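You operate a simulated robot arm through the tools that you are given. There is no shell and no other tool. Be economical: measure what you need, move in short steps, check, and stop when the job is done.

Carry out the task below with a simulated two-armed robot. There is one attempt and no reset: what you move stays moved.

## Task
Take the pattern plate labelled "waves" from the top of the middle wall-side table and leave it on the clear pane on the top of the back window-side table. Put the paper frame on the top of the back wall-side table away on the top of the middle wall-side table. Put the clear cup marked "2" from the top of the front cross table on the top of the middle window-side table. Fetch the wooden frame and set it on top of the papers on the top of the front cross table. Put the stencil labelled "leaf" from the top of the back window-side table on the left half of the sill under the purple blind and the stencil labelled "house" on the top of the front cross table. Take the lid off the ink pot that says "green" on the top of the middle window-side table and lay it down there. Take the sponge from the top of the front window-side table and leave it on the right half of the sill under the blue blind. Put the flat carton labelled "OIL" from the top of the front window-side table on the clear patch of the framing bench and the flat carton labelled "WAX" on the cream slab. Put the palette from the top of the front wall-side table on top of the card sheets there. Take the name sign from the top of the front wall-side table and put it on top of the blue block there. Take the paper disc on the top of the big grey block and put it away on the top of the back window-side table. Any order will do. Set down upright: clear cup, name sign.

It is judged by the outcome, as a careful person would: the job done as asked, and still so three seconds after it is handed in. It fails if anything else is knocked over, pushed out of place, dropped, spilled or broken. Lids that push on must go on centred and level and be pressed home; caps that screw on are set level and turned clockwise until they are tight. Flat cloth is picked up by pressing the open fingertips on it (5 to 10 N) and closing them slowly along it; thin cloth reads only 2 to 8 mm in the jaws.

## Robot
Two 7-joint arms with three-finger grippers on one trunk, on a base that drives. Base frame: it is fixed to the floor where the robot stands at the start and does not move with it; the origin is under the middle of the robot, x ahead of it, y to its left, z up; the surface under the hand at the start is at about z = 740. Lengths are in mm, angles in rad, forces in N, time in s.
The left shoulder is at the start at [56, 154, 953], the right one opposite. With the tool pointing down near the work surface each hand reaches from about 240 to 640 mm from the robot's upright axis, wherever it stands, measured 20 degrees to its own side. Places, roughly: blue block (7x10x4 cm) [500, -2100, 800]; card sheets (42x30x5 cm) [600, -1500, 800]; clear cup [0, 1250, 750]; clear pane (21x15x1 cm) [1400, 900, 700]; clear patch of the framing bench (19x27 cm) [1600, -4000, 780]; cream slab (20x18x2 cm) [1400, -2000, 700]; flat carton [1250, -2000, 750]; ink pot [1500, 250, 750]; left half of the sill under the purple blind [3600, 2900, 900]; name sign [500, -1750, 750]; palette (24x10x2 cm) [600, -1900, 700]; paper disc (11x11x4 cm) [-1000, -3200, 800]; paper frame (12x9x3 cm) [600, 800, 700]; papers (21x15x3 cm) [-1000, 1300, 800]; pattern plate [500, 0, 750]; right half of the sill under the blue blind [3600, -2200, 900]; sponge (6x5x4 cm) [1500, -900, 800]; stencil [1500, 1500, 750]; top of the back window-side table [1300, 1500, 700]; top of the front cross table [-400, 1300, 700]; top of the middle wall-side table [700, -100, 700]; top of the middle window-side table [1300, -100, 700]; wooden frame (13x10x5 cm) [-1000, 1900, 800]. Payload 2.69 kg a hand.
The TCP of each hand is the grasp point between the finger pads, 29 mm short of the fingertips. In the tool frame z runs along the fingers and y along their closing line. Largest opening 120 mm; the body of the gripper starts 78 mm behind the TCP.
Orientation is that of the tool frame in the base frame, as a unit quaternion [w, x, y, z]. With the fingers straight down and closing along the base's y, the tool's x points along the base's -x, its y along +y and its z along -z.

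## Interface
- The arms move only by the tool servo_tool. It takes "left_moves", "right_moves" or both (then of equal length, played together; a hand with none holds still); each is a list of rows, each an object of numbers (a shift or turn left out is 0, a gripper value left out holds the last): "tx", "ty", "tz": the shift along the tool's x, y, z in cm; "rx", "ry", "rz": the turn, a rotation vector about the tool's x, y, z in rad; "fingers": the finger opening in cm, from 0 to 12. In form: [{"tx": .., "ty": .., "tz": .., "rx": .., "ry": .., "rz": .., "fingers": ..}, ...]. A call has 1 to 12 rows; each row shifts and turns the commanded pose from where the row before left it, along the tool's axes as they then stand. Rows are played at 5 a second. More than 50 mm and 0.15 rad between two rows, or a gripper value outside its range, and nothing of the call is played. A pose out of reach is approached as far as the arm can. The call stops where the force on the tool passes 40 N (or 10 N more than at its start, if that is more) or the arm is blocked; 0.2 s more then pass. The fingers move at their own pace and stop on an object; they squeeze with about 26 N. The grip force told is the motor's: it shows also when the fingers shut on nothing. Time passes only in rows, and 0.2 s behind the last, so rows that do not move let the fingers close. The reply holds the time, the measured pose of the TCP, the force on the tool along the base axes, the opening and the grip force, in the units named above and with some noise, with the torque about the TCP (base axes, N m) and any sound that the robot's microphone picked up, and new pictures: "pictures" is both (left out), scene, wrist or none (wrist: the cameras of the hands that moved).
- Cameras (640 x 400 px; columns grow to the right, rows downward): "scene" is now at [177.2, 13.8, 1105]; the picture's right is [0.15, -0.99, 0.00], its down [-0.50, -0.08, -0.86] and it looks along [0.85, 0.13, -0.50] (base axes); focal length 214 px, centre (320, 200). "left" rides on the left gripper at [63, 0, -104] in its tool frame; the picture's right is [0.00, 1.00, 0.00], its down [-0.83, 0.00, -0.56] and it looks along [-0.56, 0.00, 0.83] (tool axes); focal length 275 px, centre (320, 200). "right" rides on the right gripper at [63, 0, -104] in its tool frame; the picture's right is [0.00, 1.00, 0.00], its down [-0.83, 0.00, -0.56] and it looks along [-0.56, 0.00, 0.83] (tool axes); focal length 275 px, centre (320, 200).
- lift_body(by): slides the trunk up (or, below 0, down) by that many mm; the arms and the scene camera ride with it, the base frame stays. It gives what a move gives, with no picture.
- base_move(legs): drives the robot by 1 to 6 legs, each [ahead, left, turn to the left] in mm, mm and rad, along the robot's own axes; the way and the turn of a leg run together, so that a leg with both is an arc; at most 1500 mm and 3.142 rad a leg. The arms and the cameras ride along, it lands a little off, and it stops where it bumps. It gives what a move gives, and a new picture of the scene camera.
- turn_head(pan, tilt): turns the head with the scene camera to pan (to the left, within 1.396 rad either way) and tilt (down, from -0.506 to 1.204), counted from straight ahead of the robot. It gives what a move gives, and a new picture of the scene camera.
- pixel_to_xyz(camera, pixels): there is no depth. For up to 12 entries [column, row, z] of the newest picture of that camera ("zoom" is the newest enlarged one), the place [x, y] in the base frame at which the ray of that pixel passes the height z, good to about 2 mm. It takes no simulated time.
- close_up(camera, box): a new picture of the part [left, top, right, bottom] of that camera's present view, enlarged. It takes no simulated time.
- job_done(): hands the job in; it is judged then, once.

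Work in short steps. Measure before you move; look again where a grasp or a placing could have gone wrong, and mend it. You have 385 turns and 360 pictures in all, those below and enlarged ones among them. Open the grippers and draw the arms clear of the work before you hand the job in, unless the task says otherwise; then end with one line.

The tools are called after "Call:" by a JSON object that holds its "fn" and its "kwargs". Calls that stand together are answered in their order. servo_tool: Moves the arms, as the interface text tells. Its arguments: {"type":"object","properties":{"left_moves":{"type":"array","items":{"type":"object","properties":{"tx":{"type":"number"},"ty":{"type":"number"},"tz":{"type":"number"},"rx":{"type":"number"},"ry":{"type":"number"},"rz":{"type":"number"},"fingers":{"type":"number"}}}},"right_moves":{"type":"array","items":{"type":"object","properties":{"tx":{"type":"number"},"ty":{"type":"number"},"tz":{"type":"number"},"rx":{"type":"number"},"ry":{"type":"number"},"rz":{"type":"number"},"fingers":{"type":"number"}}}},"pictures":{"type":"string","enum":["both","scene","wrist","none"]}},"required":[]} The other tools are called the same way: lift_body (by) slides the trunk up or down; base_move (legs) drives the base; turn_head (pan, tilt) turns the head that bears the scene camera; pixel_to_xyz (camera, pixels) gives the place at which the rays of pixels pass given heights; close_up (camera, box) takes an enlarged picture of a part of a camera's view; job_done () hands the job in.

At the start:

```text
time_s: 0.0
left_ee_pos: [409.0, 383.4, 1016.1]
left_tool_rot: [0.0, 0.001, 1.0, -0.001]
left_wrist_force: [0.7, -0.7, 0.1]
left_moment: [-0.01, 0.02, 0.0]
left_width: 119.8
left_finger_force: 0.0
right_ee_pos: [402.8, -49.8, 964.9]
right_tool_rot: [0.001, 0.0, 1.0, 0.0]
right_wrist_force: [0.3, -0.9, 1.2]
right_moment: [-0.02, 0.0, 0.02]
right_width: 120.0
right_finger_force: 0.0
trunk travel left (down, up): [-325.0, 113.0]
robot x, y, heading: [0.3, 1.2, 0.004]
head pan, tilt: [0.15, 0.527]
```

scene: 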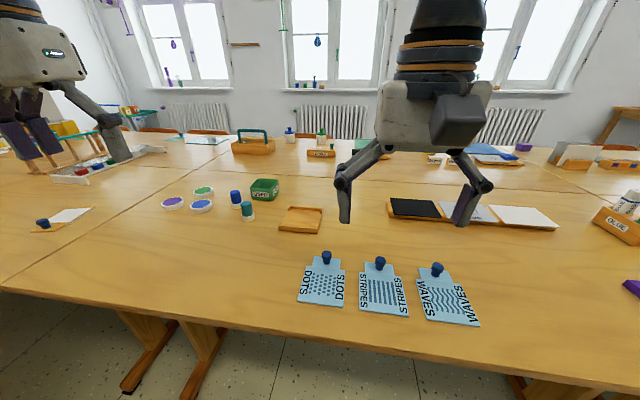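
right: 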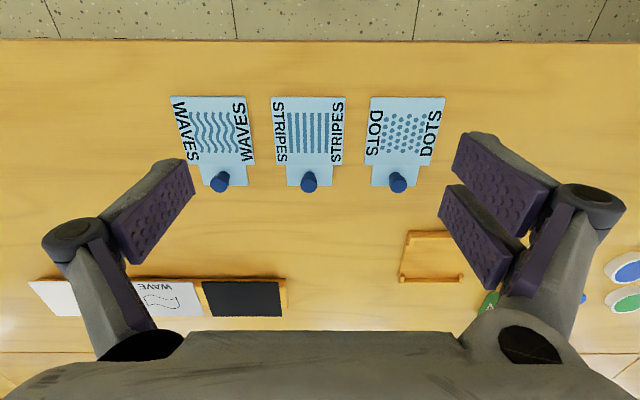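
left: 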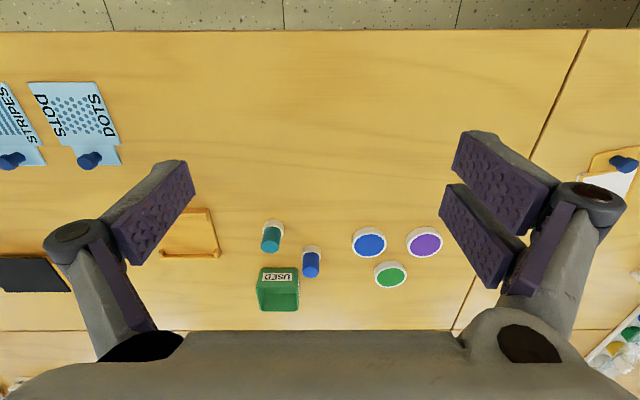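

I'll measure the waves plate's knob in the scene and wrist pictures and look at it enlarged.

Call:
{"fn": "pixel_to_xyz", "kwargs": {"camera": "right", "pixels": [[220, 175, 765], [220, 190, 745], [170, 97, 742], [245, 97, 742], [254, 164, 742], [180, 164, 742], [308, 175, 765]]}}

Call:
{"fn": "pixel_to_xyz", "kwargs": {"camera": "scene", "pixels": [[437, 266, 765], [437, 276, 745], [20, 345, 740], [640, 390, 740], [0, 290, 740]]}}

Call:
{"fn": "close_up", "kwargs": {"camera": "right", "box": [150, 80, 350, 205]}}

Call:
{"fn": "turn_head", "kwargs": {"pan": 1.2, "tilt": 0.3}}

Call:
{"fn": "turn_head", "kwargs": {"pan": -1.2, "tilt": 0.3}}

Call:
{"fn": "turn_head", "kwargs": {"pan": 0, "tilt": 0.15}}

```text
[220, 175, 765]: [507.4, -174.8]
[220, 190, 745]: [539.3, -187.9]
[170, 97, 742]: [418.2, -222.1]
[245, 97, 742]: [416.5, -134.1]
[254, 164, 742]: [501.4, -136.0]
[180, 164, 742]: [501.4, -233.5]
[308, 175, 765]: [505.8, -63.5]
```

```text
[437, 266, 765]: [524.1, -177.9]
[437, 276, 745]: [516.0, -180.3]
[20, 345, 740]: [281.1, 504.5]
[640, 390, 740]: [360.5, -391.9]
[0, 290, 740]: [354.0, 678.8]
```

```text
3.20 times, centred on (250, 142) of right
```

zoom: 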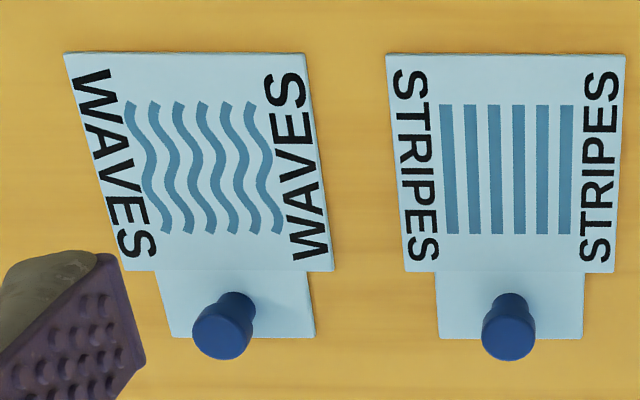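

```text
time_s: 1.3
left_ee_pos: [411.0, 384.0, 1017.0]
left_tool_rot: [0.0, 0.0, 1.0, 0.0]
left_wrist_force: [0.4, 0.2, 0.3]
left_moment: [0.01, 0.02, -0.01]
left_width: 120.3
left_finger_force: 0.0
right_ee_pos: [403.1, -49.5, 964.7]
right_tool_rot: [0.001, 0.001, 1.0, 0.0]
right_wrist_force: [0.4, 0.5, -0.5]
right_moment: [0.03, -0.01, 0.0]
right_width: 119.9
right_finger_force: 0.1
trunk travel left (down, up): [-325.0, 113.0]
robot x, y, heading: [-2.0, -3.1, 0.001]
head pan, tilt: [1.201, 0.3]
```

scene: 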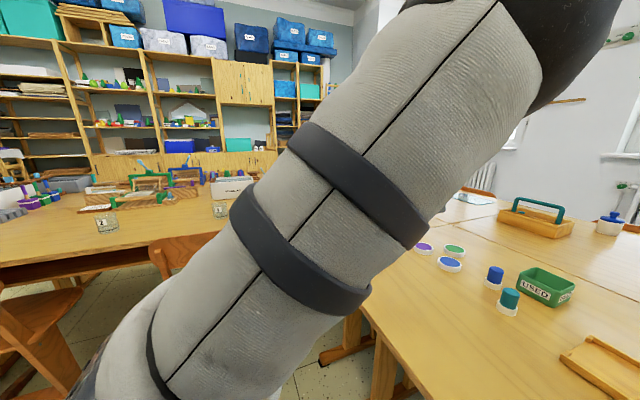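

```text
time_s: 3.5
left_ee_pos: [411.5, 383.6, 1016.6]
left_tool_rot: [0.0, 0.0, 1.0, 0.0]
left_wrist_force: [-0.5, 0.2, 0.2]
left_moment: [0.01, 0.02, 0.03]
left_width: 120.0
left_finger_force: 0.1
right_ee_pos: [403.7, -50.3, 965.1]
right_tool_rot: [0.001, 0.0, 1.0, 0.0]
right_wrist_force: [0.0, -0.1, 0.0]
right_moment: [0.0, -0.01, 0.02]
right_width: 120.0
right_finger_force: 0.0
trunk travel left (down, up): [-325.0, 113.0]
robot x, y, heading: [0.3, -1.2, 0.001]
head pan, tilt: [-1.201, 0.3]
```

scene: 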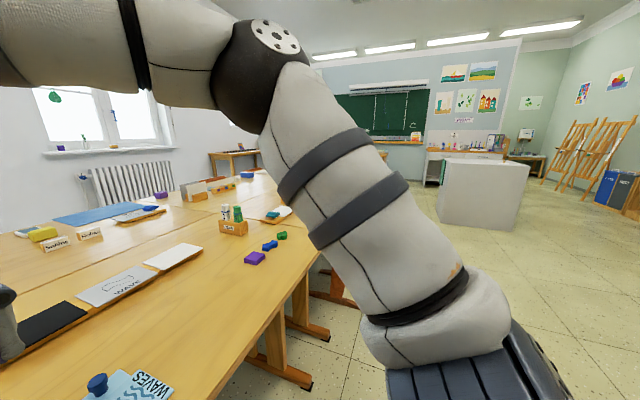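

```text
time_s: 4.9
left_ee_pos: [410.2, 385.4, 1017.0]
left_tool_rot: [0.0, 0.0, 1.0, 0.001]
left_wrist_force: [-0.2, 0.3, -0.3]
left_moment: [0.01, 0.02, 0.0]
left_width: 119.9
left_finger_force: 0.1
right_ee_pos: [403.0, -50.4, 965.7]
right_tool_rot: [0.0, 0.0, 1.0, 0.001]
right_wrist_force: [-0.7, -0.4, 0.7]
right_moment: [0.01, -0.04, 0.03]
right_width: 119.8
right_finger_force: 0.2
trunk travel left (down, up): [-325.0, 113.0]
robot x, y, heading: [2.0, 1.2, 0.001]
head pan, tilt: [0.0, 0.15]
```

scene: 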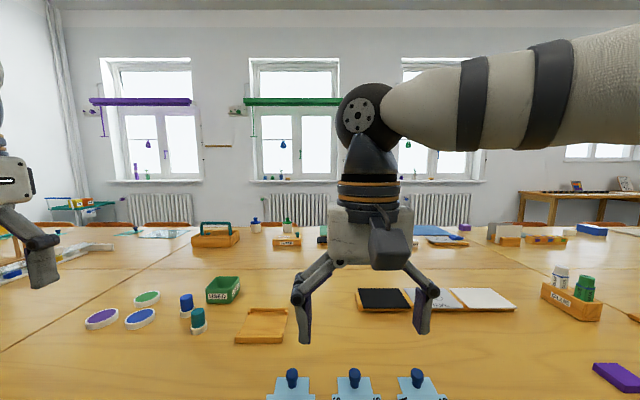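

Waves knob is near (515,-178). I'll first survey: turn the base left to view the back and the cross table.

Call:
{"fn": "base_move", "kwargs": {"legs": [[-200, 0, 1.57]]}}

Call:
{"fn": "base_move", "kwargs": {"legs": [[0, 0, 1.2]]}}

Call:
{"fn": "base_move", "kwargs": {"legs": [[0, 0, 1.2]]}}

```text
time_s: 9.1
left_ee_pos: [-509.8, 285.5, 1015.5]
left_tool_rot: [0.0, -0.705, 0.709, 0.001]
left_wrist_force: [0.6, 0.0, 0.9]
left_moment: [-0.02, -0.01, -0.02]
left_width: 120.0
left_finger_force: 0.1
right_ee_pos: [-76.0, 275.3, 965.1]
right_tool_rot: [0.001, -0.704, 0.71, 0.0]
right_wrist_force: [-0.2, 0.1, 0.1]
right_moment: [0.0, -0.01, -0.01]
right_width: 120.2
right_finger_force: 0.0
trunk travel left (down, up): [-325.0, 113.0]
robot x, y, heading: [-128.6, -129.7, 1.567]
head pan, tilt: [0.0, 0.15]
```

scene: 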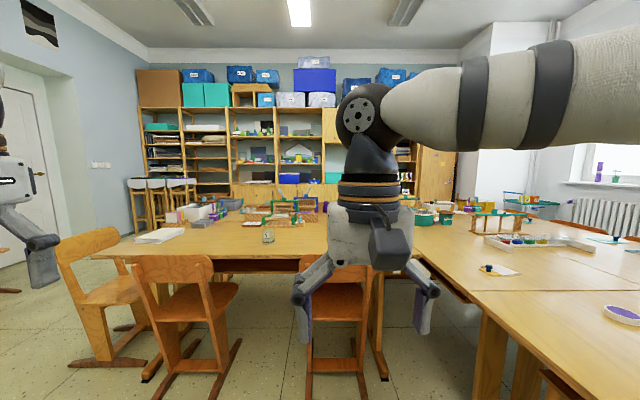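

```text
time_s: 12.5
left_ee_pos: [-650.7, -336.3, 1015.0]
left_tool_rot: [0.0, 0.983, -0.186, 0.0]
left_wrist_force: [0.3, -0.6, 0.3]
left_moment: [-0.04, 0.02, 0.0]
left_width: 120.0
left_finger_force: 0.0
right_ee_pos: [-484.3, 65.8, 965.7]
right_tool_rot: [-0.001, 0.982, -0.186, -0.001]
right_wrist_force: [0.3, 0.4, 0.3]
right_moment: [0.01, 0.02, 0.02]
right_width: 119.8
right_finger_force: 0.0
trunk travel left (down, up): [-325.0, 113.0]
robot x, y, heading: [-127.7, -126.1, 2.77]
head pan, tilt: [0.0, 0.15]
```

scene: 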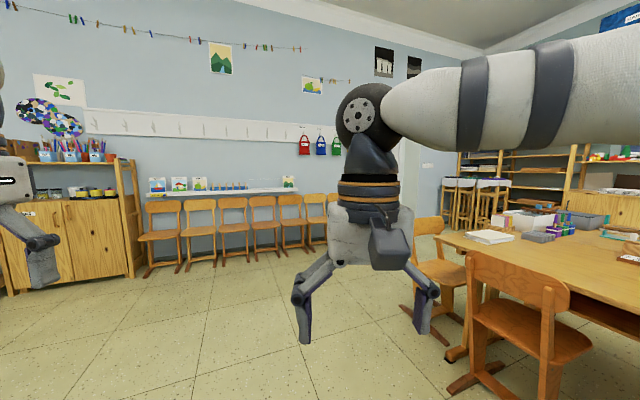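

```text
time_s: 15.9
left_ee_pos: [-127.8, -689.1, 1016.6]
left_tool_rot: [0.0, 0.918, 0.398, 0.0]
left_wrist_force: [-1.0, 0.4, 1.2]
left_moment: [0.01, -0.02, -0.01]
left_width: 119.8
left_finger_force: 0.0
right_ee_pos: [-441.5, -388.4, 965.0]
right_tool_rot: [0.0, 0.917, 0.398, -0.001]
right_wrist_force: [0.7, -0.6, 0.2]
right_moment: [-0.01, 0.02, 0.0]
right_width: 120.0
right_finger_force: 0.0
trunk travel left (down, up): [-325.0, 113.0]
robot x, y, heading: [-131.5, -126.7, -2.322]
head pan, tilt: [0.0, 0.15]
```

scene: 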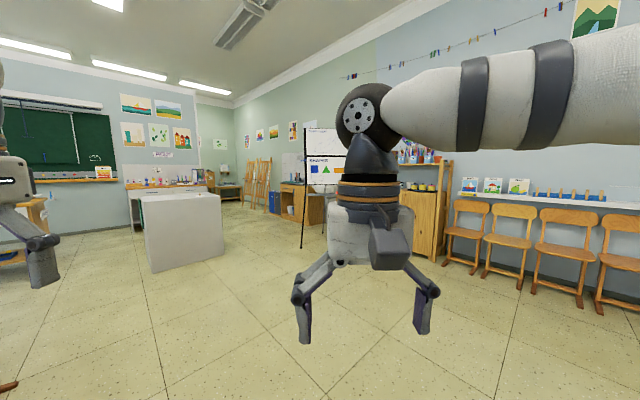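

The room layout is understood (chairs stand along the cross table's near side). Next I face the tables again and stop beside the paper frame at about (60, 500).

Call:
{"fn": "base_move", "kwargs": {"legs": [[0, 0, 2.322], [0, 600, 0], [120, 0, 0]]}}

Call:
{"fn": "turn_head", "kwargs": {"pan": 0.35, "tilt": 0.6}}

Call:
{"fn": "servo_tool", "kwargs": {"left_moves": [{"tz": 0}], "pictures": "wrist"}}

```text
time_s: 27.3
left_ee_pos: [407.9, 854.2, 1016.1]
left_tool_rot: [0.0, 0.002, 1.0, 0.0]
left_wrist_force: [1.2, -0.3, -0.3]
left_moment: [0.0, 0.06, 0.03]
left_width: 120.1
left_finger_force: 0.0
right_ee_pos: [398.7, 418.8, 964.3]
right_tool_rot: [0.0, 0.003, 1.0, 0.0]
right_wrist_force: [-0.6, 0.8, -0.3]
right_moment: [0.01, 0.02, 0.01]
right_width: 120.3
right_finger_force: 0.1
trunk travel left (down, up): [-325.0, 113.0]
robot x, y, heading: [-6.0, 476.1, -0.002]
head pan, tilt: [0.0, 0.15]
```

scene: 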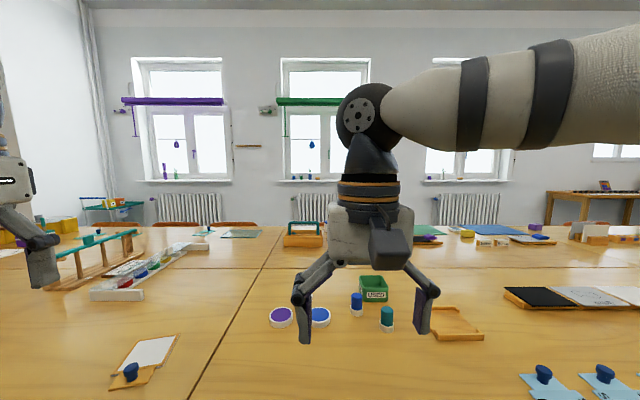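

```text
time_s: 28.2
left_ee_pos: [407.2, 853.0, 1017.0]
left_tool_rot: [0.0, 0.003, 1.0, 0.0]
left_wrist_force: [0.1, -0.4, 0.5]
left_moment: [0.01, 0.0, -0.01]
left_width: 120.0
left_finger_force: 0.1
right_ee_pos: [398.9, 419.1, 964.8]
right_tool_rot: [0.001, 0.003, 1.0, 0.0]
right_wrist_force: [-1.1, -0.4, 0.6]
right_moment: [-0.04, 0.02, 0.0]
right_width: 120.1
right_finger_force: 0.1
trunk travel left (down, up): [-325.0, 113.0]
robot x, y, heading: [-3.9, 468.5, -0.007]
head pan, tilt: [0.351, 0.6]
```

scene: 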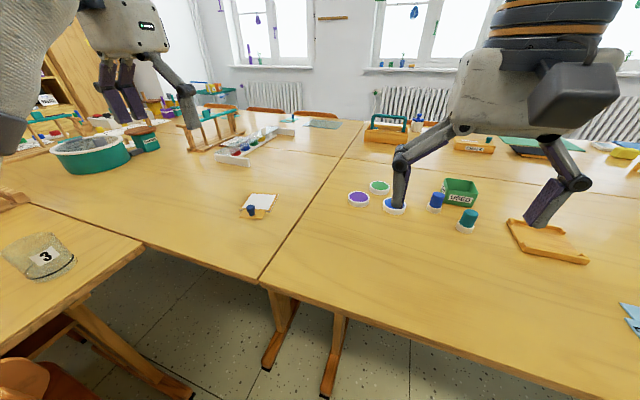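

```text
time_s: 28.6
left_ee_pos: [407.6, 854.3, 1015.1]
left_tool_rot: [0.0, 0.003, 1.0, -0.001]
left_wrist_force: [0.1, 0.1, 0.0]
left_moment: [-0.04, -0.02, 0.02]
left_width: 120.0
left_finger_force: 0.1
right_ee_pos: [397.4, 419.1, 965.1]
right_tool_rot: [0.002, 0.003, 1.0, 0.0]
right_wrist_force: [-0.7, -0.7, 0.4]
right_moment: [0.03, 0.02, -0.01]
right_width: 120.2
right_finger_force: 0.1
trunk travel left (down, up): [-325.0, 113.0]
robot x, y, heading: [-5.2, 472.8, -0.005]
head pan, tilt: [0.351, 0.6]
```

left: 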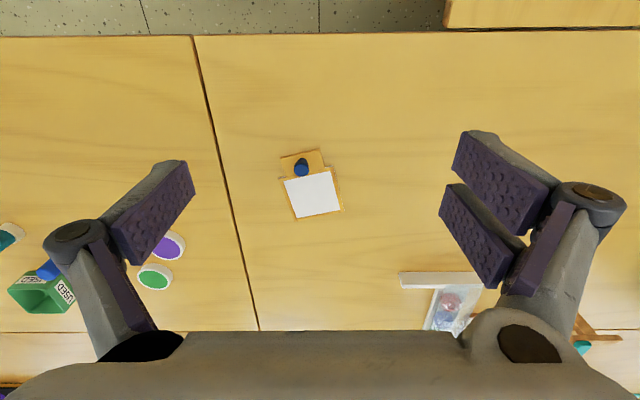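

The paper frame's knob shows at (301,167) in the left picture and (250,211) in the scene one; I measure it.

Call:
{"fn": "pixel_to_xyz", "kwargs": {"camera": "left", "pixels": [[301, 164, 765], [302, 172, 745], [281, 158, 745], [321, 149, 745], [343, 210, 745], [298, 218, 745]]}}

Call:
{"fn": "pixel_to_xyz", "kwargs": {"camera": "scene", "pixels": [[250, 208, 770], [250, 214, 745], [272, 278, 740], [140, 245, 740], [100, 280, 740]]}}

Call:
{"fn": "close_up", "kwargs": {"camera": "left", "box": [260, 130, 360, 230]}}

Call:
{"fn": "close_up", "kwargs": {"camera": "scene", "box": [200, 170, 300, 232]}}

```text
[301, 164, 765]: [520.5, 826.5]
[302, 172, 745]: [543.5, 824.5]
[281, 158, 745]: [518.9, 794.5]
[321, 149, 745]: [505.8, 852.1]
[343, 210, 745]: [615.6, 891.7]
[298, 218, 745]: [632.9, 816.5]
```

```text
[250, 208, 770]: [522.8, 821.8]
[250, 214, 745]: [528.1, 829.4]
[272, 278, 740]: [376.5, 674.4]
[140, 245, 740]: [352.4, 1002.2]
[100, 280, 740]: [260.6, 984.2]
```

```text
4.00 times, centred on (310, 180) of left
```

zoom: 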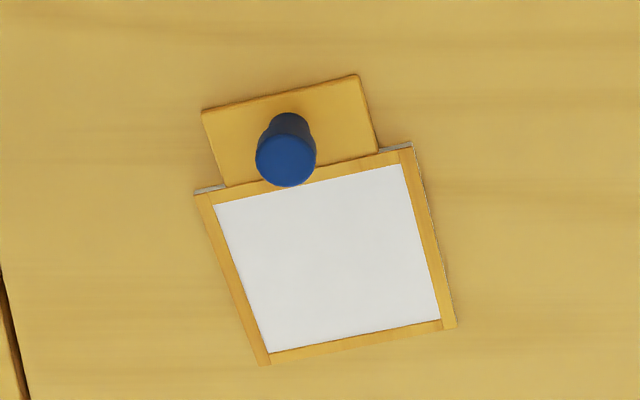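

```text
6.40 times, centred on (250, 201) of scene
```

zoom: 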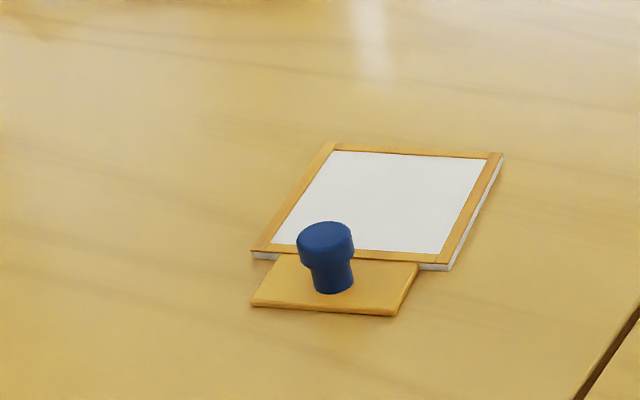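

The knob is about 27 mm tall, centred near (525,826). I bring the left hand above it at z≈850 with narrowed fingers and look.

Call:
{"fn": "servo_tool", "kwargs": {"left_moves": [{"tx": -4, "ty": -1, "tz": 2, "fingers": 6}, {"tx": -4, "ty": -1, "tz": 2}, {"tx": -3.8, "ty": -0.8, "tz": 2}, {"tz": 4.5}, {"tz": 4}, {"tz": 2}], "pictures": "wrist"}}

```text
time_s: 30.0
left_ee_pos: [524.9, 824.8, 850.8]
left_tool_rot: [0.001, 0.003, 1.0, 0.0]
left_wrist_force: [-1.4, 0.5, -0.1]
left_moment: [-0.02, 0.02, -0.01]
left_width: 59.7
left_finger_force: 0.1
right_ee_pos: [397.2, 420.7, 965.5]
right_tool_rot: [0.001, 0.002, 1.0, 0.0]
right_wrist_force: [-0.2, -0.5, -0.7]
right_moment: [-0.01, -0.01, -0.03]
right_width: 120.0
right_finger_force: 0.0
trunk travel left (down, up): [-325.0, 113.0]
robot x, y, heading: [-6.9, 472.8, -0.004]
head pan, tilt: [0.351, 0.6]
```

left: 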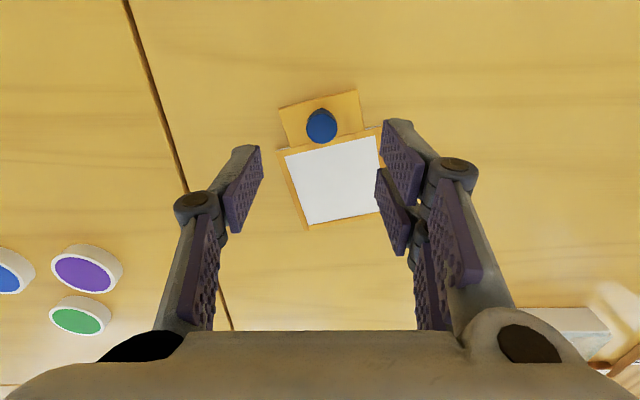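

I check where the knob (321,126) lies from this nearer view.

Call:
{"fn": "pixel_to_xyz", "kwargs": {"camera": "left", "pixels": [[321, 124, 770], [321, 124, 760], [321, 124, 750]]}}

```text
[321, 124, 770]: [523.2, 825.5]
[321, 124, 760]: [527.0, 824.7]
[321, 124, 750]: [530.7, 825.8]
```

Aligned with the knob at about (524,825). I go down to TCP z≈778 and close.

Call:
{"fn": "servo_tool", "kwargs": {"left_moves": [{"tz": 3}, {"tz": 3}, {"tz": 1.2}, {"fingers": 0}, {}, {}], "pictures": "wrist"}}

```text
time_s: 31.4
left_ee_pos: [525.9, 824.5, 779.8]
left_tool_rot: [0.0, 0.003, 1.0, 0.0]
left_wrist_force: [0.1, 0.2, 0.6]
left_moment: [0.01, 0.04, 0.0]
left_width: 20.0
left_finger_force: 26.1
right_ee_pos: [398.0, 419.3, 965.0]
right_tool_rot: [0.001, 0.003, 1.0, 0.0]
right_wrist_force: [0.1, -0.4, -0.1]
right_moment: [0.01, -0.02, -0.01]
right_width: 120.1
right_finger_force: 0.1
trunk travel left (down, up): [-325.0, 113.0]
robot x, y, heading: [-4.6, 469.5, -0.001]
head pan, tilt: [0.351, 0.6]
```

left: 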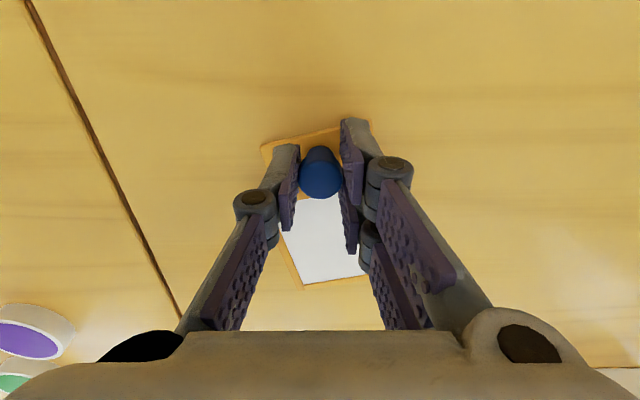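

Held (20 mm). I lift it, then measure the free space near the edge of the middle table.

Call:
{"fn": "servo_tool", "kwargs": {"left_moves": [{"tz": -4}, {"tz": -4}, {"tz": -4}], "pictures": "both"}}

Call:
{"fn": "pixel_to_xyz", "kwargs": {"camera": "scene", "pixels": [[358, 207, 740], [394, 212, 740], [466, 232, 740], [548, 264, 740], [510, 245, 740], [272, 278, 740], [450, 352, 740]]}}

```text
time_s: 32.2
left_ee_pos: [526.1, 825.5, 900.6]
left_tool_rot: [0.001, 0.002, 1.0, 0.0]
left_wrist_force: [-1.0, 0.5, -0.5]
left_moment: [-0.01, 0.02, -0.01]
left_width: 20.0
left_finger_force: 25.8
right_ee_pos: [397.1, 418.2, 965.1]
right_tool_rot: [0.001, 0.003, 1.0, -0.001]
right_wrist_force: [0.3, -0.3, -0.4]
right_moment: [-0.02, -0.01, -0.05]
right_width: 120.0
right_finger_force: 0.0
trunk travel left (down, up): [-325.0, 113.0]
robot x, y, heading: [-5.3, 473.0, -0.001]
head pan, tilt: [0.351, 0.6]
```

scene: 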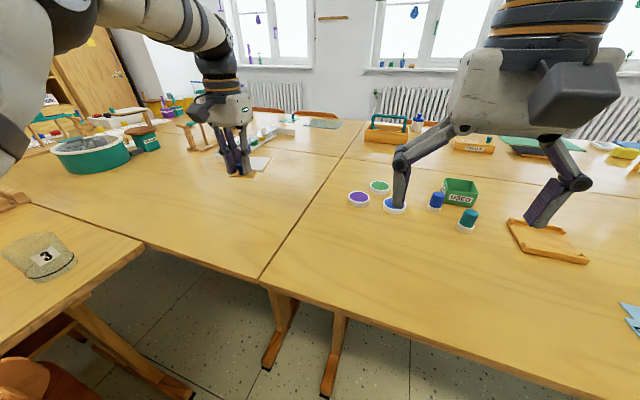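
left: 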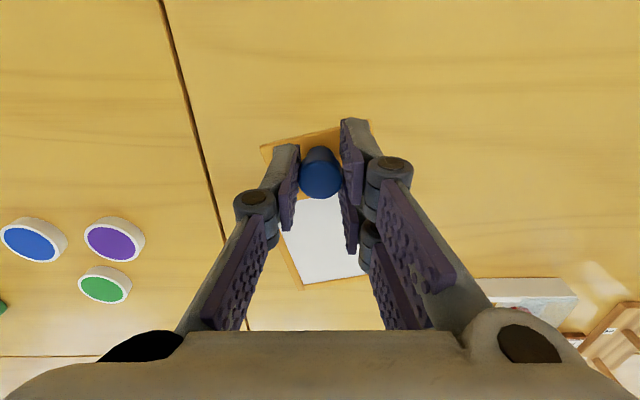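

```text
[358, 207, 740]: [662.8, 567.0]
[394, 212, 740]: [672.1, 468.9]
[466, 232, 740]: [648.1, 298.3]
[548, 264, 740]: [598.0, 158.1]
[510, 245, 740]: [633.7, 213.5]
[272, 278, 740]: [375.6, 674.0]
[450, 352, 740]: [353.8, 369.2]
```

The area x 370–600, y 250–600 is free. I slide the base 425 mm right so the frame lies over (450,400), pulling the arm back 70 mm.

Call:
{"fn": "base_move", "kwargs": {"legs": [[0, -425, 0]]}}

Call:
{"fn": "servo_tool", "kwargs": {"left_moves": [{"tx": 4, "tz": 2}, {"tx": 3.5, "tz": 3}, {"tz": 3}, {"tz": 2.5}], "pictures": "both"}}

```text
time_s: 36.0
left_ee_pos: [523.7, 400.4, 899.5]
left_tool_rot: [-0.001, 0.001, 1.0, 0.0]
left_wrist_force: [-0.2, 0.0, -0.6]
left_moment: [0.02, 0.04, 0.02]
left_width: 20.0
left_finger_force: 25.9
right_ee_pos: [394.9, -6.8, 965.3]
right_tool_rot: [0.001, 0.001, 1.0, 0.0]
right_wrist_force: [-0.1, -0.8, -0.4]
right_moment: [0.03, -0.03, -0.01]
right_width: 119.9
right_finger_force: 0.1
trunk travel left (down, up): [-325.0, 113.0]
robot x, y, heading: [-6.9, 46.0, -0.004]
head pan, tilt: [0.351, 0.6]
```

scene: 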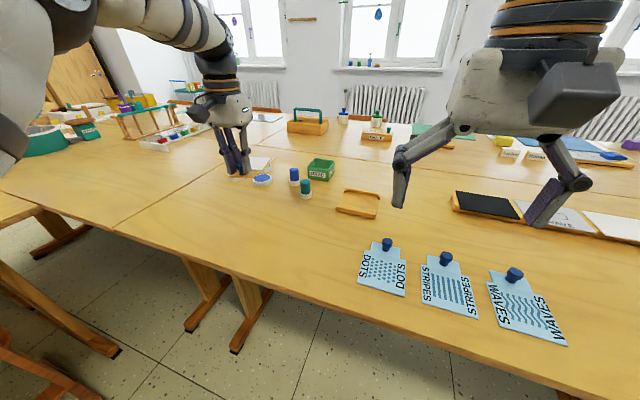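

```text
time_s: 37.0
left_ee_pos: [448.9, 400.7, 794.6]
left_tool_rot: [0.001, 0.001, 1.0, 0.001]
left_wrist_force: [0.2, -0.2, -0.8]
left_moment: [0.0, -0.01, -0.02]
left_width: 20.2
left_finger_force: 25.8
right_ee_pos: [396.4, -5.5, 965.3]
right_tool_rot: [0.001, 0.002, 1.0, 0.0]
right_wrist_force: [-0.2, -0.7, 1.0]
right_moment: [0.0, -0.01, -0.01]
right_width: 120.0
right_finger_force: 0.0
trunk travel left (down, up): [-325.0, 113.0]
robot x, y, heading: [-7.6, 45.6, -0.003]
head pan, tilt: [0.351, 0.6]
```

scene: 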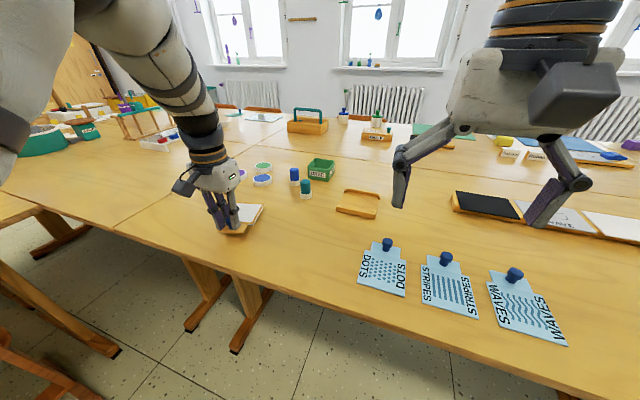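
left: 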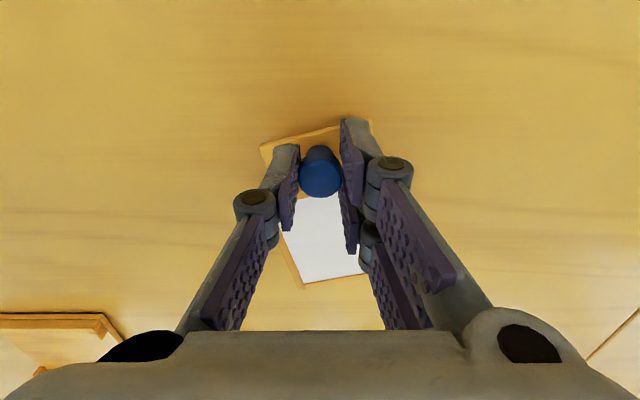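

I lower the last 15 mm, release and rise, while the right hand moves above the waves knob.

Call:
{"fn": "servo_tool", "kwargs": {"left_moves": [{"tz": 1}, {"tz": 0.4}, {"fingers": 5}, {}, {"tz": -4}, {"tz": -4}, {"tz": -5}, {"tz": -5}], "right_moves": [{"tx": -3, "ty": -4, "fingers": 6}, {"tx": -3, "ty": -4}, {"tx": -3, "ty": -4}, {"tx": -3, "ty": -4}, {"tx": -0.4, "ty": -1.4}, {"tz": 4.5}, {"tz": 4}, {"tz": 3}], "pictures": "both"}}

```text
time_s: 38.8
left_ee_pos: [449.2, 399.9, 961.9]
left_tool_rot: [0.0, 0.002, 1.0, 0.0]
left_wrist_force: [-0.8, -0.3, -0.4]
left_moment: [0.01, 0.02, 0.0]
left_width: 49.9
left_finger_force: 0.0
right_ee_pos: [519.9, -179.1, 849.5]
right_tool_rot: [0.0, 0.002, 1.0, -0.001]
right_wrist_force: [-0.5, -0.6, -0.3]
right_moment: [-0.04, 0.02, 0.01]
right_width: 60.2
right_finger_force: 0.1
trunk travel left (down, up): [-325.0, 113.0]
robot x, y, heading: [-9.0, 47.2, -0.007]
head pan, tilt: [0.351, 0.6]
```

scene: 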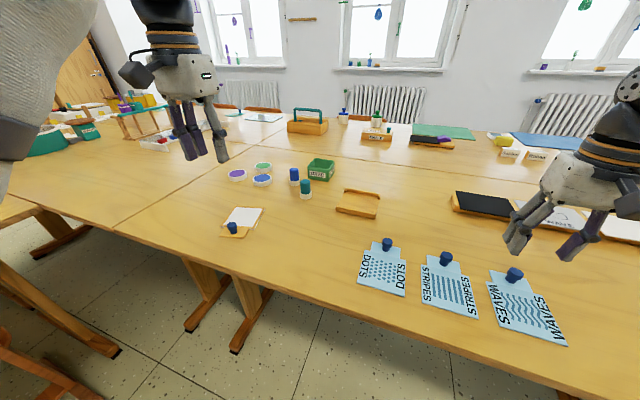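
right: 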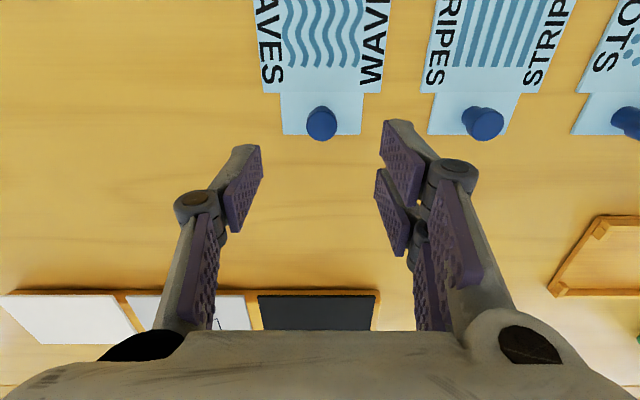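
left: 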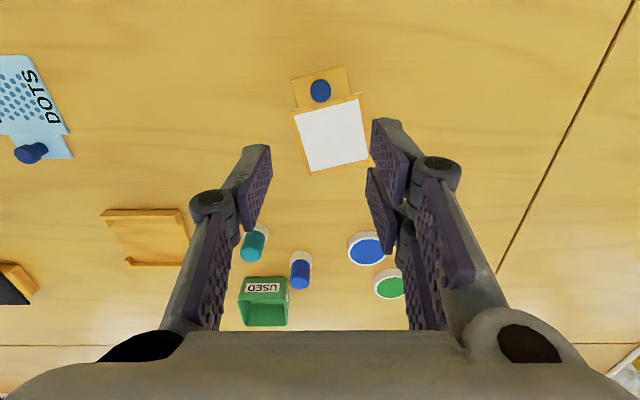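

The frame lies well. The knob at (321,122) is centred under the right hand; I go down, close and lift.

Call:
{"fn": "servo_tool", "kwargs": {"right_moves": [{"tz": 3}, {"tz": 3}, {"tz": 1.0}, {"fingers": 0}, {}, {}, {"tz": -4}, {"tz": -5}, {"tz": -5}, {"tz": -4}], "pictures": "wrist"}}

```text
time_s: 41.0
left_ee_pos: [449.6, 398.0, 961.1]
left_tool_rot: [0.001, 0.002, 1.0, 0.0]
left_wrist_force: [-0.7, 0.2, 0.3]
left_moment: [0.0, -0.03, 0.0]
left_width: 50.3
left_finger_force: 0.0
right_ee_pos: [517.5, -181.1, 960.6]
right_tool_rot: [0.0, 0.002, 1.0, 0.0]
right_wrist_force: [-0.6, 0.1, -1.1]
right_moment: [0.0, -0.04, -0.01]
right_width: 19.5
right_finger_force: 25.8
trunk travel left (down, up): [-325.0, 113.0]
robot x, y, heading: [-9.0, 45.7, -0.003]
head pan, tilt: [0.351, 0.6]
```

right: 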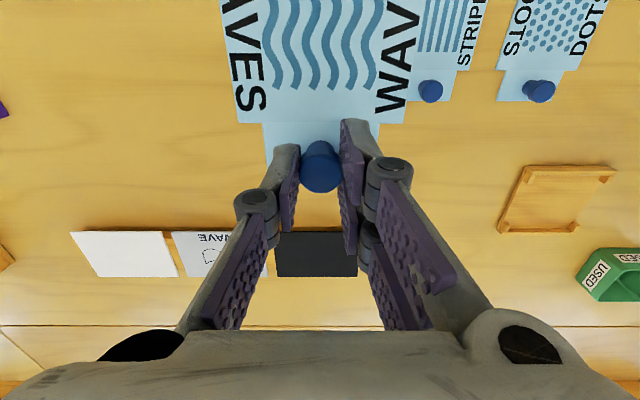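

Plate held. I pull the right hand a bit in and slide along the tables to the front wall-side table, looking at it.

Call:
{"fn": "base_move", "kwargs": {"legs": [[-30, 0, 0], [0, -1480, 0]]}}

Call:
{"fn": "turn_head", "kwargs": {"pan": -0.1, "tilt": 0.6}}

```text
time_s: 53.0
left_ee_pos: [411.3, -1088.3, 960.7]
left_tool_rot: [0.0, 0.005, 1.0, 0.0]
left_wrist_force: [0.3, -0.8, 0.2]
left_moment: [0.02, 0.01, 0.05]
left_width: 50.1
left_finger_force: 0.0
right_ee_pos: [476.4, -1667.5, 960.3]
right_tool_rot: [0.0, 0.005, 1.0, 0.0]
right_wrist_force: [0.2, -0.1, -0.1]
right_moment: [0.0, -0.04, -0.02]
right_width: 19.7
right_finger_force: 26.6
trunk travel left (down, up): [-325.0, 113.0]
robot x, y, heading: [-49.0, -1437.3, -0.016]
head pan, tilt: [0.351, 0.6]
```

scene: 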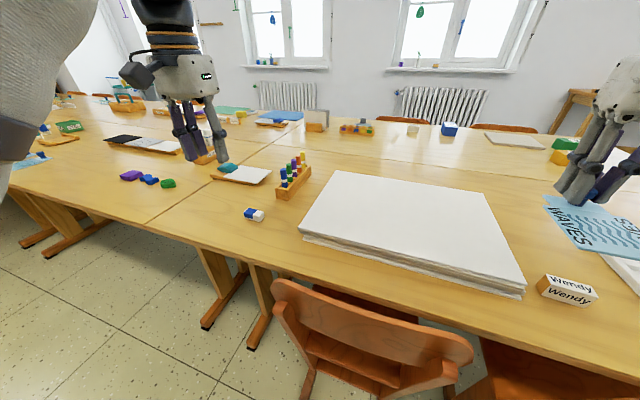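

```text
time_s: 53.9
left_ee_pos: [411.8, -1086.3, 960.0]
left_tool_rot: [0.0, 0.005, 1.0, 0.0]
left_wrist_force: [-0.2, 0.8, -0.5]
left_moment: [0.03, 0.02, 0.02]
left_width: 49.9
left_finger_force: 0.1
right_ee_pos: [477.5, -1667.2, 960.4]
right_tool_rot: [0.001, 0.005, 1.0, 0.0]
right_wrist_force: [-0.7, 0.7, 0.4]
right_moment: [-0.03, -0.05, -0.01]
right_width: 19.2
right_finger_force: 26.1
trunk travel left (down, up): [-325.0, 113.0]
robot x, y, heading: [-43.1, -1439.0, -0.011]
head pan, tilt: [-0.099, 0.6]
```

scene: 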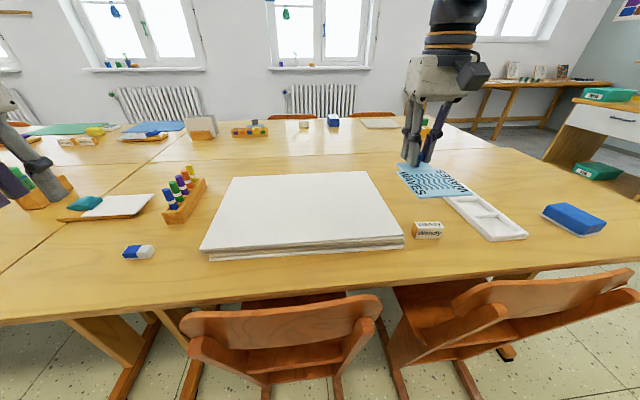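

Here: card sheets centred near (305,208), the name sign "Wendy" at (428,229), the white palette at (487,213), the blue block at (573,217). I measure them and the chairs.

Call:
{"fn": "pixel_to_xyz", "kwargs": {"camera": "scene", "pixels": [[205, 248, 790], [402, 238, 790], [380, 172, 790], [233, 177, 790], [428, 237, 740], [428, 222, 765], [528, 238, 750], [490, 240, 750], [448, 192, 750], [573, 209, 780], [550, 222, 740], [597, 236, 740]]}}

Call:
{"fn": "pixel_to_xyz", "kwargs": {"camera": "scene", "pixels": [[280, 320, 740], [280, 320, 700], [600, 290, 740], [100, 320, 740], [520, 295, 700], [185, 318, 700], [375, 298, 700]]}}

Call:
{"fn": "close_up", "kwargs": {"camera": "scene", "box": [380, 140, 640, 302]}}

```text
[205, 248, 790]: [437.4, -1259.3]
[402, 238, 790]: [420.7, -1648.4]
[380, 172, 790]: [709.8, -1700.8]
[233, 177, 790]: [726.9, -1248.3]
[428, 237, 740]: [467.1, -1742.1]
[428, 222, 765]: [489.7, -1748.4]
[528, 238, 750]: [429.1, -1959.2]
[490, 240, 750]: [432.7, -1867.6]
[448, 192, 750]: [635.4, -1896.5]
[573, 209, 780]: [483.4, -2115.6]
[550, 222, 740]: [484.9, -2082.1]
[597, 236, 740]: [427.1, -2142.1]
```

```text
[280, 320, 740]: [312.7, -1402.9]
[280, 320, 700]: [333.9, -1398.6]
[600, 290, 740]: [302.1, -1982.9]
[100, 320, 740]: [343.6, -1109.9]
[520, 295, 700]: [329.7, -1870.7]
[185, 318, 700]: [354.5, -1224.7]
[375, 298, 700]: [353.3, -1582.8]
```

```text
2.46 times, centred on (510, 221) of scene
```

zoom: 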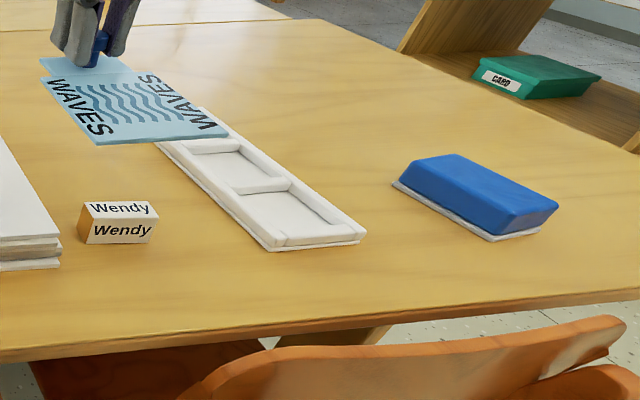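

The palette runs along x near (545,-1920) and the sign stands at (475,-1745). I slide the base to y≈-2110 so the left hand can reach the palette, then look down with it.

Call:
{"fn": "base_move", "kwargs": {"legs": [[0, -670, 0.01], [20, 0, 0]]}}

Call:
{"fn": "servo_tool", "kwargs": {"left_moves": [{"tx": -4, "ty": -4, "fingers": 12}, {"tx": -4, "ty": -4}, {"tx": -2, "ty": -4}, {"ty": -3}], "pictures": "wrist"}}

```text
time_s: 59.9
left_ee_pos: [424.0, -1756.8, 960.5]
left_tool_rot: [0.0, -0.002, 1.0, 0.0]
left_wrist_force: [-0.1, -0.5, -0.4]
left_moment: [-0.01, 0.06, 0.04]
left_width: 50.0
left_finger_force: 0.0
right_ee_pos: [497.4, -2336.8, 959.5]
right_tool_rot: [0.0, -0.002, 1.0, 0.0]
right_wrist_force: [0.3, 0.2, -0.8]
right_moment: [-0.01, -0.01, 0.03]
right_width: 19.5
right_finger_force: 26.0
trunk travel left (down, up): [-325.0, 113.0]
robot x, y, heading: [-28.9, -2115.4, 0.004]
head pan, tilt: [-0.099, 0.6]
```

scene: 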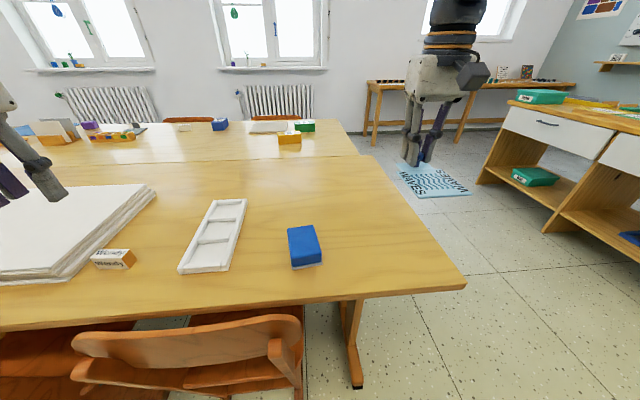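

```text
refused: row 1 steps farther than a row can; nothing moved
```

Rows limited to 50 mm total; I split them: move the left hand to about (545,-1920).

Call:
{"fn": "servo_tool", "kwargs": {"left_moves": [{"tx": -3, "ty": -3.5, "fingers": 12}, {"tx": -3, "ty": -3.5}, {"tx": -3, "ty": -3.5}, {"tx": -3, "ty": -3.5}, {"ty": -2}], "pictures": "both"}}

```text
time_s: 61.1
left_ee_pos: [539.4, -1915.8, 959.5]
left_tool_rot: [0.0, -0.003, 1.0, 0.0]
left_wrist_force: [0.1, 0.3, 0.8]
left_moment: [0.02, 0.0, 0.02]
left_width: 120.3
left_finger_force: 0.0
left hand out of reach, approached as far as the arm can: row 4
right_ee_pos: [497.6, -2334.8, 961.1]
right_tool_rot: [0.001, -0.001, 1.0, 0.0]
right_wrist_force: [0.3, 0.6, -0.4]
right_moment: [0.0, -0.02, 0.01]
right_width: 19.5
right_finger_force: 26.2
trunk travel left (down, up): [-325.0, 113.0]
robot x, y, heading: [-28.2, -2114.2, 0.003]
head pan, tilt: [-0.099, 0.6]
```

scene: 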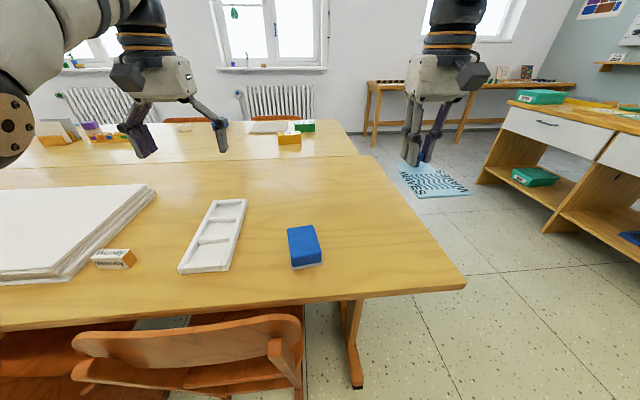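
left: 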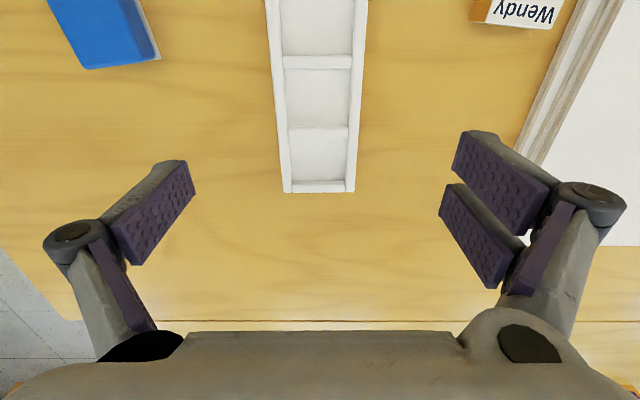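

The palette's far end shows at (283–355,192); I measure its corners and axis.

Call:
{"fn": "pixel_to_xyz", "kwargs": {"camera": "left", "pixels": [[283, 190, 755], [355, 190, 755], [276, 95, 755], [361, 95, 755], [266, 0, 755], [369, 0, 755]]}}

Call:
{"fn": "pixel_to_xyz", "kwargs": {"camera": "scene", "pixels": [[178, 270, 755], [230, 270, 755], [246, 200, 755], [212, 202, 755], [85, 267, 740], [130, 267, 740], [289, 228, 780], [320, 262, 780], [293, 265, 780], [313, 226, 780]]}}

```text
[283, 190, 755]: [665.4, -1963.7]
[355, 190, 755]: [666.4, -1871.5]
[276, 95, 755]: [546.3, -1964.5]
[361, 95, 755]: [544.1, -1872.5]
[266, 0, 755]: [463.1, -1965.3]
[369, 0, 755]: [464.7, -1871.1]
```

```text
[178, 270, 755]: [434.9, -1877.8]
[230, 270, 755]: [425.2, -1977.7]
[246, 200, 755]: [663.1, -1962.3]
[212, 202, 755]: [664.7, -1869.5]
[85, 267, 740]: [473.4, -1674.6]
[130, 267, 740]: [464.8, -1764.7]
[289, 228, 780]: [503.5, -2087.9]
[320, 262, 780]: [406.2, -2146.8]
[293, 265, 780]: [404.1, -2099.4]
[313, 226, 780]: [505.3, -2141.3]
```

The palette is 93 mm wide, centred (546,-1918), aligned with x. I descend astride it and check at z≈800.

Call:
{"fn": "servo_tool", "kwargs": {"left_moves": [{"tz": 4.5}, {"tz": 4.5}, {"tz": 4}, {"tz": 3, "ty": -0.2}], "pictures": "both"}}

```text
time_s: 62.1
left_ee_pos: [539.3, -1918.1, 797.5]
left_tool_rot: [0.001, -0.002, 1.0, 0.0]
left_wrist_force: [0.4, -0.3, 0.3]
left_moment: [0.01, 0.01, -0.02]
left_width: 119.9
left_finger_force: 0.1
right_ee_pos: [496.8, -2336.1, 960.6]
right_tool_rot: [0.0, -0.002, 1.0, 0.0]
right_wrist_force: [-0.8, 0.2, -0.1]
right_moment: [0.0, -0.04, -0.02]
right_width: 19.3
right_finger_force: 26.2
trunk travel left (down, up): [-325.0, 113.0]
robot x, y, heading: [-27.4, -2112.1, 0.006]
head pan, tilt: [-0.099, 0.6]
```

scene: 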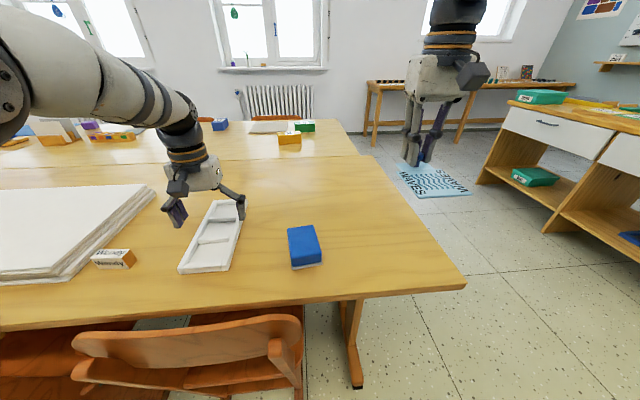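
left: 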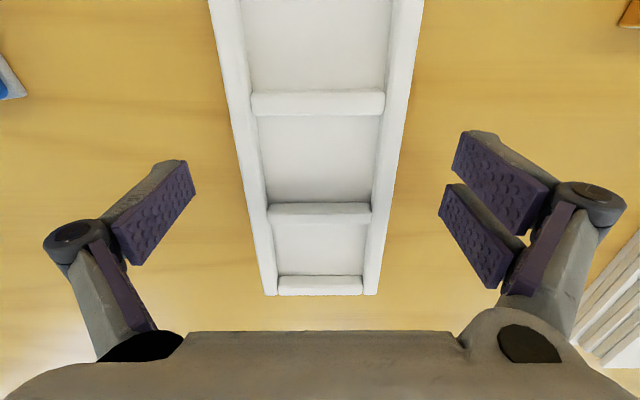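

Well centred (palette between both pads). Down to z≈773, close and lift.

Call:
{"fn": "servo_tool", "kwargs": {"left_moves": [{"tz": 2.5}, {"fingers": 0}, {}, {}, {"tz": -3}, {"tz": -4}, {"tz": -4}, {"tz": -3}], "pictures": "wrist"}}

```text
time_s: 63.9
left_ee_pos: [540.6, -1918.3, 915.3]
left_tool_rot: [-0.001, -0.001, 1.0, 0.0]
left_wrist_force: [0.3, 0.3, -1.2]
left_moment: [-0.03, -0.02, 0.0]
left_width: 93.6
left_finger_force: 26.1
right_ee_pos: [497.7, -2335.6, 960.6]
right_tool_rot: [0.001, -0.002, 1.0, 0.0]
right_wrist_force: [-0.5, -0.2, -0.4]
right_moment: [0.01, -0.02, -0.01]
right_width: 19.3
right_finger_force: 26.0
trunk travel left (down, up): [-325.0, 113.0]
robot x, y, heading: [-27.8, -2115.7, 0.005]
head pan, tilt: [-0.099, 0.6]
```

left: 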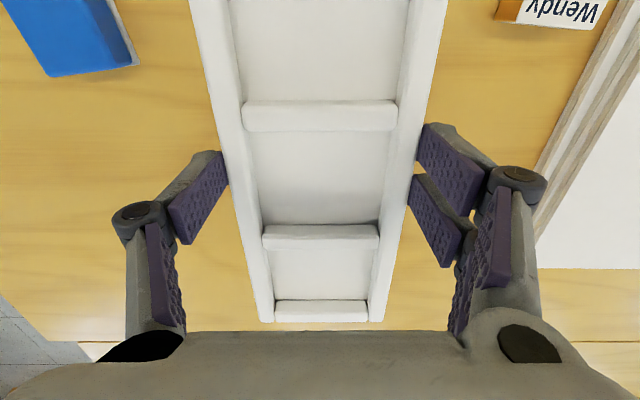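

Palette held level. I slide the base left 455 mm so it hangs over the card sheets, then reach forward a little.

Call:
{"fn": "base_move", "kwargs": {"legs": [[0, 455, 0]]}}

Call:
{"fn": "servo_tool", "kwargs": {"left_moves": [{"tz": 2}, {"tz": 2}, {"tz": 1, "tx": -2}, {"tx": -1.5}], "pictures": "both"}}

```text
time_s: 67.9
left_ee_pos: [535.9, -1454.8, 915.2]
left_tool_rot: [0.0, -0.005, 1.0, 0.0]
left_wrist_force: [0.7, 0.4, -0.9]
left_moment: [-0.04, 0.0, -0.02]
left_width: 93.7
left_finger_force: 25.8
right_ee_pos: [495.0, -1874.5, 960.5]
right_tool_rot: [0.001, -0.005, 1.0, 0.0]
right_wrist_force: [-0.6, -0.4, -0.1]
right_moment: [-0.01, -0.03, -0.03]
right_width: 19.5
right_finger_force: 25.9
trunk travel left (down, up): [-325.0, 113.0]
robot x, y, heading: [-32.9, -1659.3, 0.01]
head pan, tilt: [-0.099, 0.6]
```

scene: 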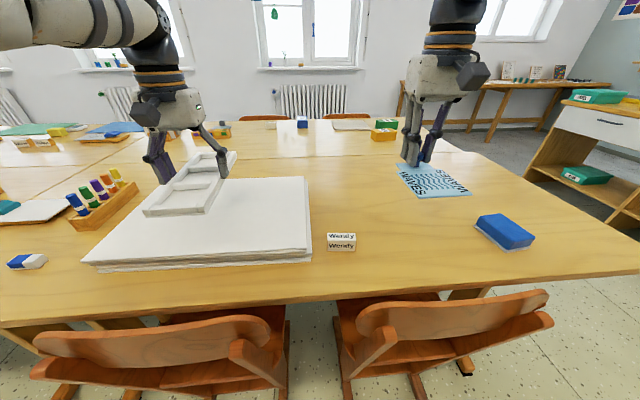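

```text
time_s: 68.9
left_ee_pos: [566.4, -1455.5, 865.4]
left_tool_rot: [-0.001, -0.006, 1.0, 0.0]
left_wrist_force: [-0.1, 0.0, -0.4]
left_moment: [-0.02, 0.02, 0.03]
left_width: 93.6
left_finger_force: 26.0
left hand out of reach, approached as far as the arm can: row 4
right_ee_pos: [495.4, -1875.3, 959.8]
right_tool_rot: [0.0, -0.005, 1.0, -0.001]
right_wrist_force: [-0.1, -0.2, -0.6]
right_moment: [0.02, -0.03, -0.01]
right_width: 19.5
right_finger_force: 25.8
trunk travel left (down, up): [-325.0, 113.0]
robot x, y, heading: [-35.7, -1654.6, 0.015]
head pan, tilt: [-0.099, 0.6]
```

scene: 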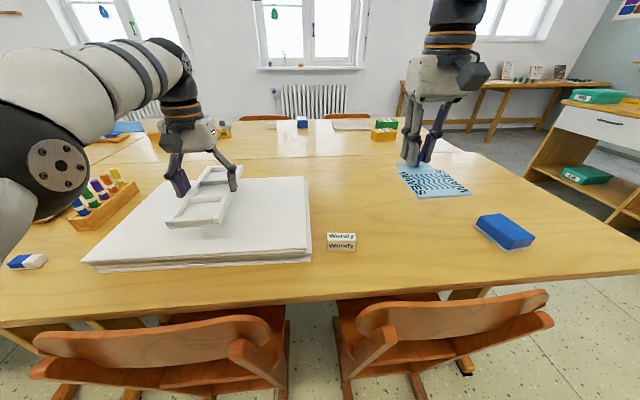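
left: 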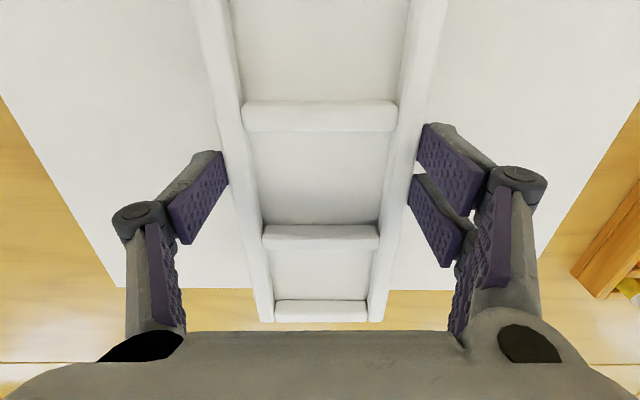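

I check the sheets' far edge against the palette's far end before lowering.

Call:
{"fn": "pixel_to_xyz", "kwargs": {"camera": "left", "pixels": [[200, 288, 790], [430, 290, 790], [320, 322, 850], [60, 180, 790], [590, 160, 790]]}}

Call:
{"fn": "servo_tool", "kwargs": {"left_moves": [{"tz": 2}, {"tz": 1}, {"tz": 0.5}, {"tz": 0.3}], "pictures": "scene"}}

```text
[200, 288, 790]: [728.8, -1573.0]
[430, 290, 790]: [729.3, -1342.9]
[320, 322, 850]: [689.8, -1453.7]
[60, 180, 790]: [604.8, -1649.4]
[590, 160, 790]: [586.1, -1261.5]
```

```text
time_s: 69.9
left_ee_pos: [566.5, -1453.4, 827.1]
left_tool_rot: [0.0, -0.005, 1.0, 0.0]
left_wrist_force: [-0.3, 0.5, -1.5]
left_moment: [0.01, 0.02, 0.01]
left_width: 93.6
left_finger_force: 26.7
right_ee_pos: [495.3, -1874.1, 960.8]
right_tool_rot: [0.0, -0.004, 1.0, 0.0]
right_wrist_force: [-0.4, 0.0, -0.1]
right_moment: [0.0, -0.08, 0.0]
right_width: 19.5
right_finger_force: 26.0
trunk travel left (down, up): [-325.0, 113.0]
robot x, y, heading: [-34.3, -1654.9, 0.009]
head pan, tilt: [-0.099, 0.6]
```

scene: 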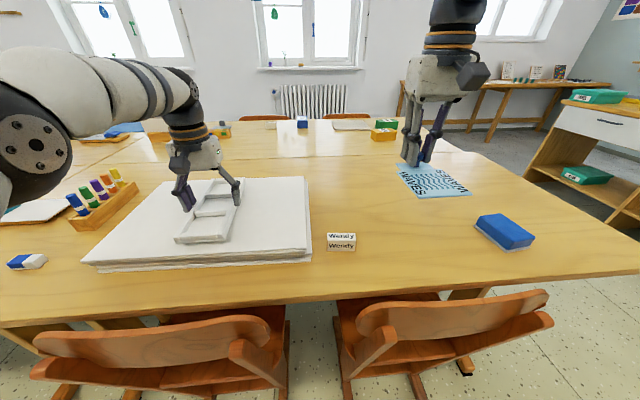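

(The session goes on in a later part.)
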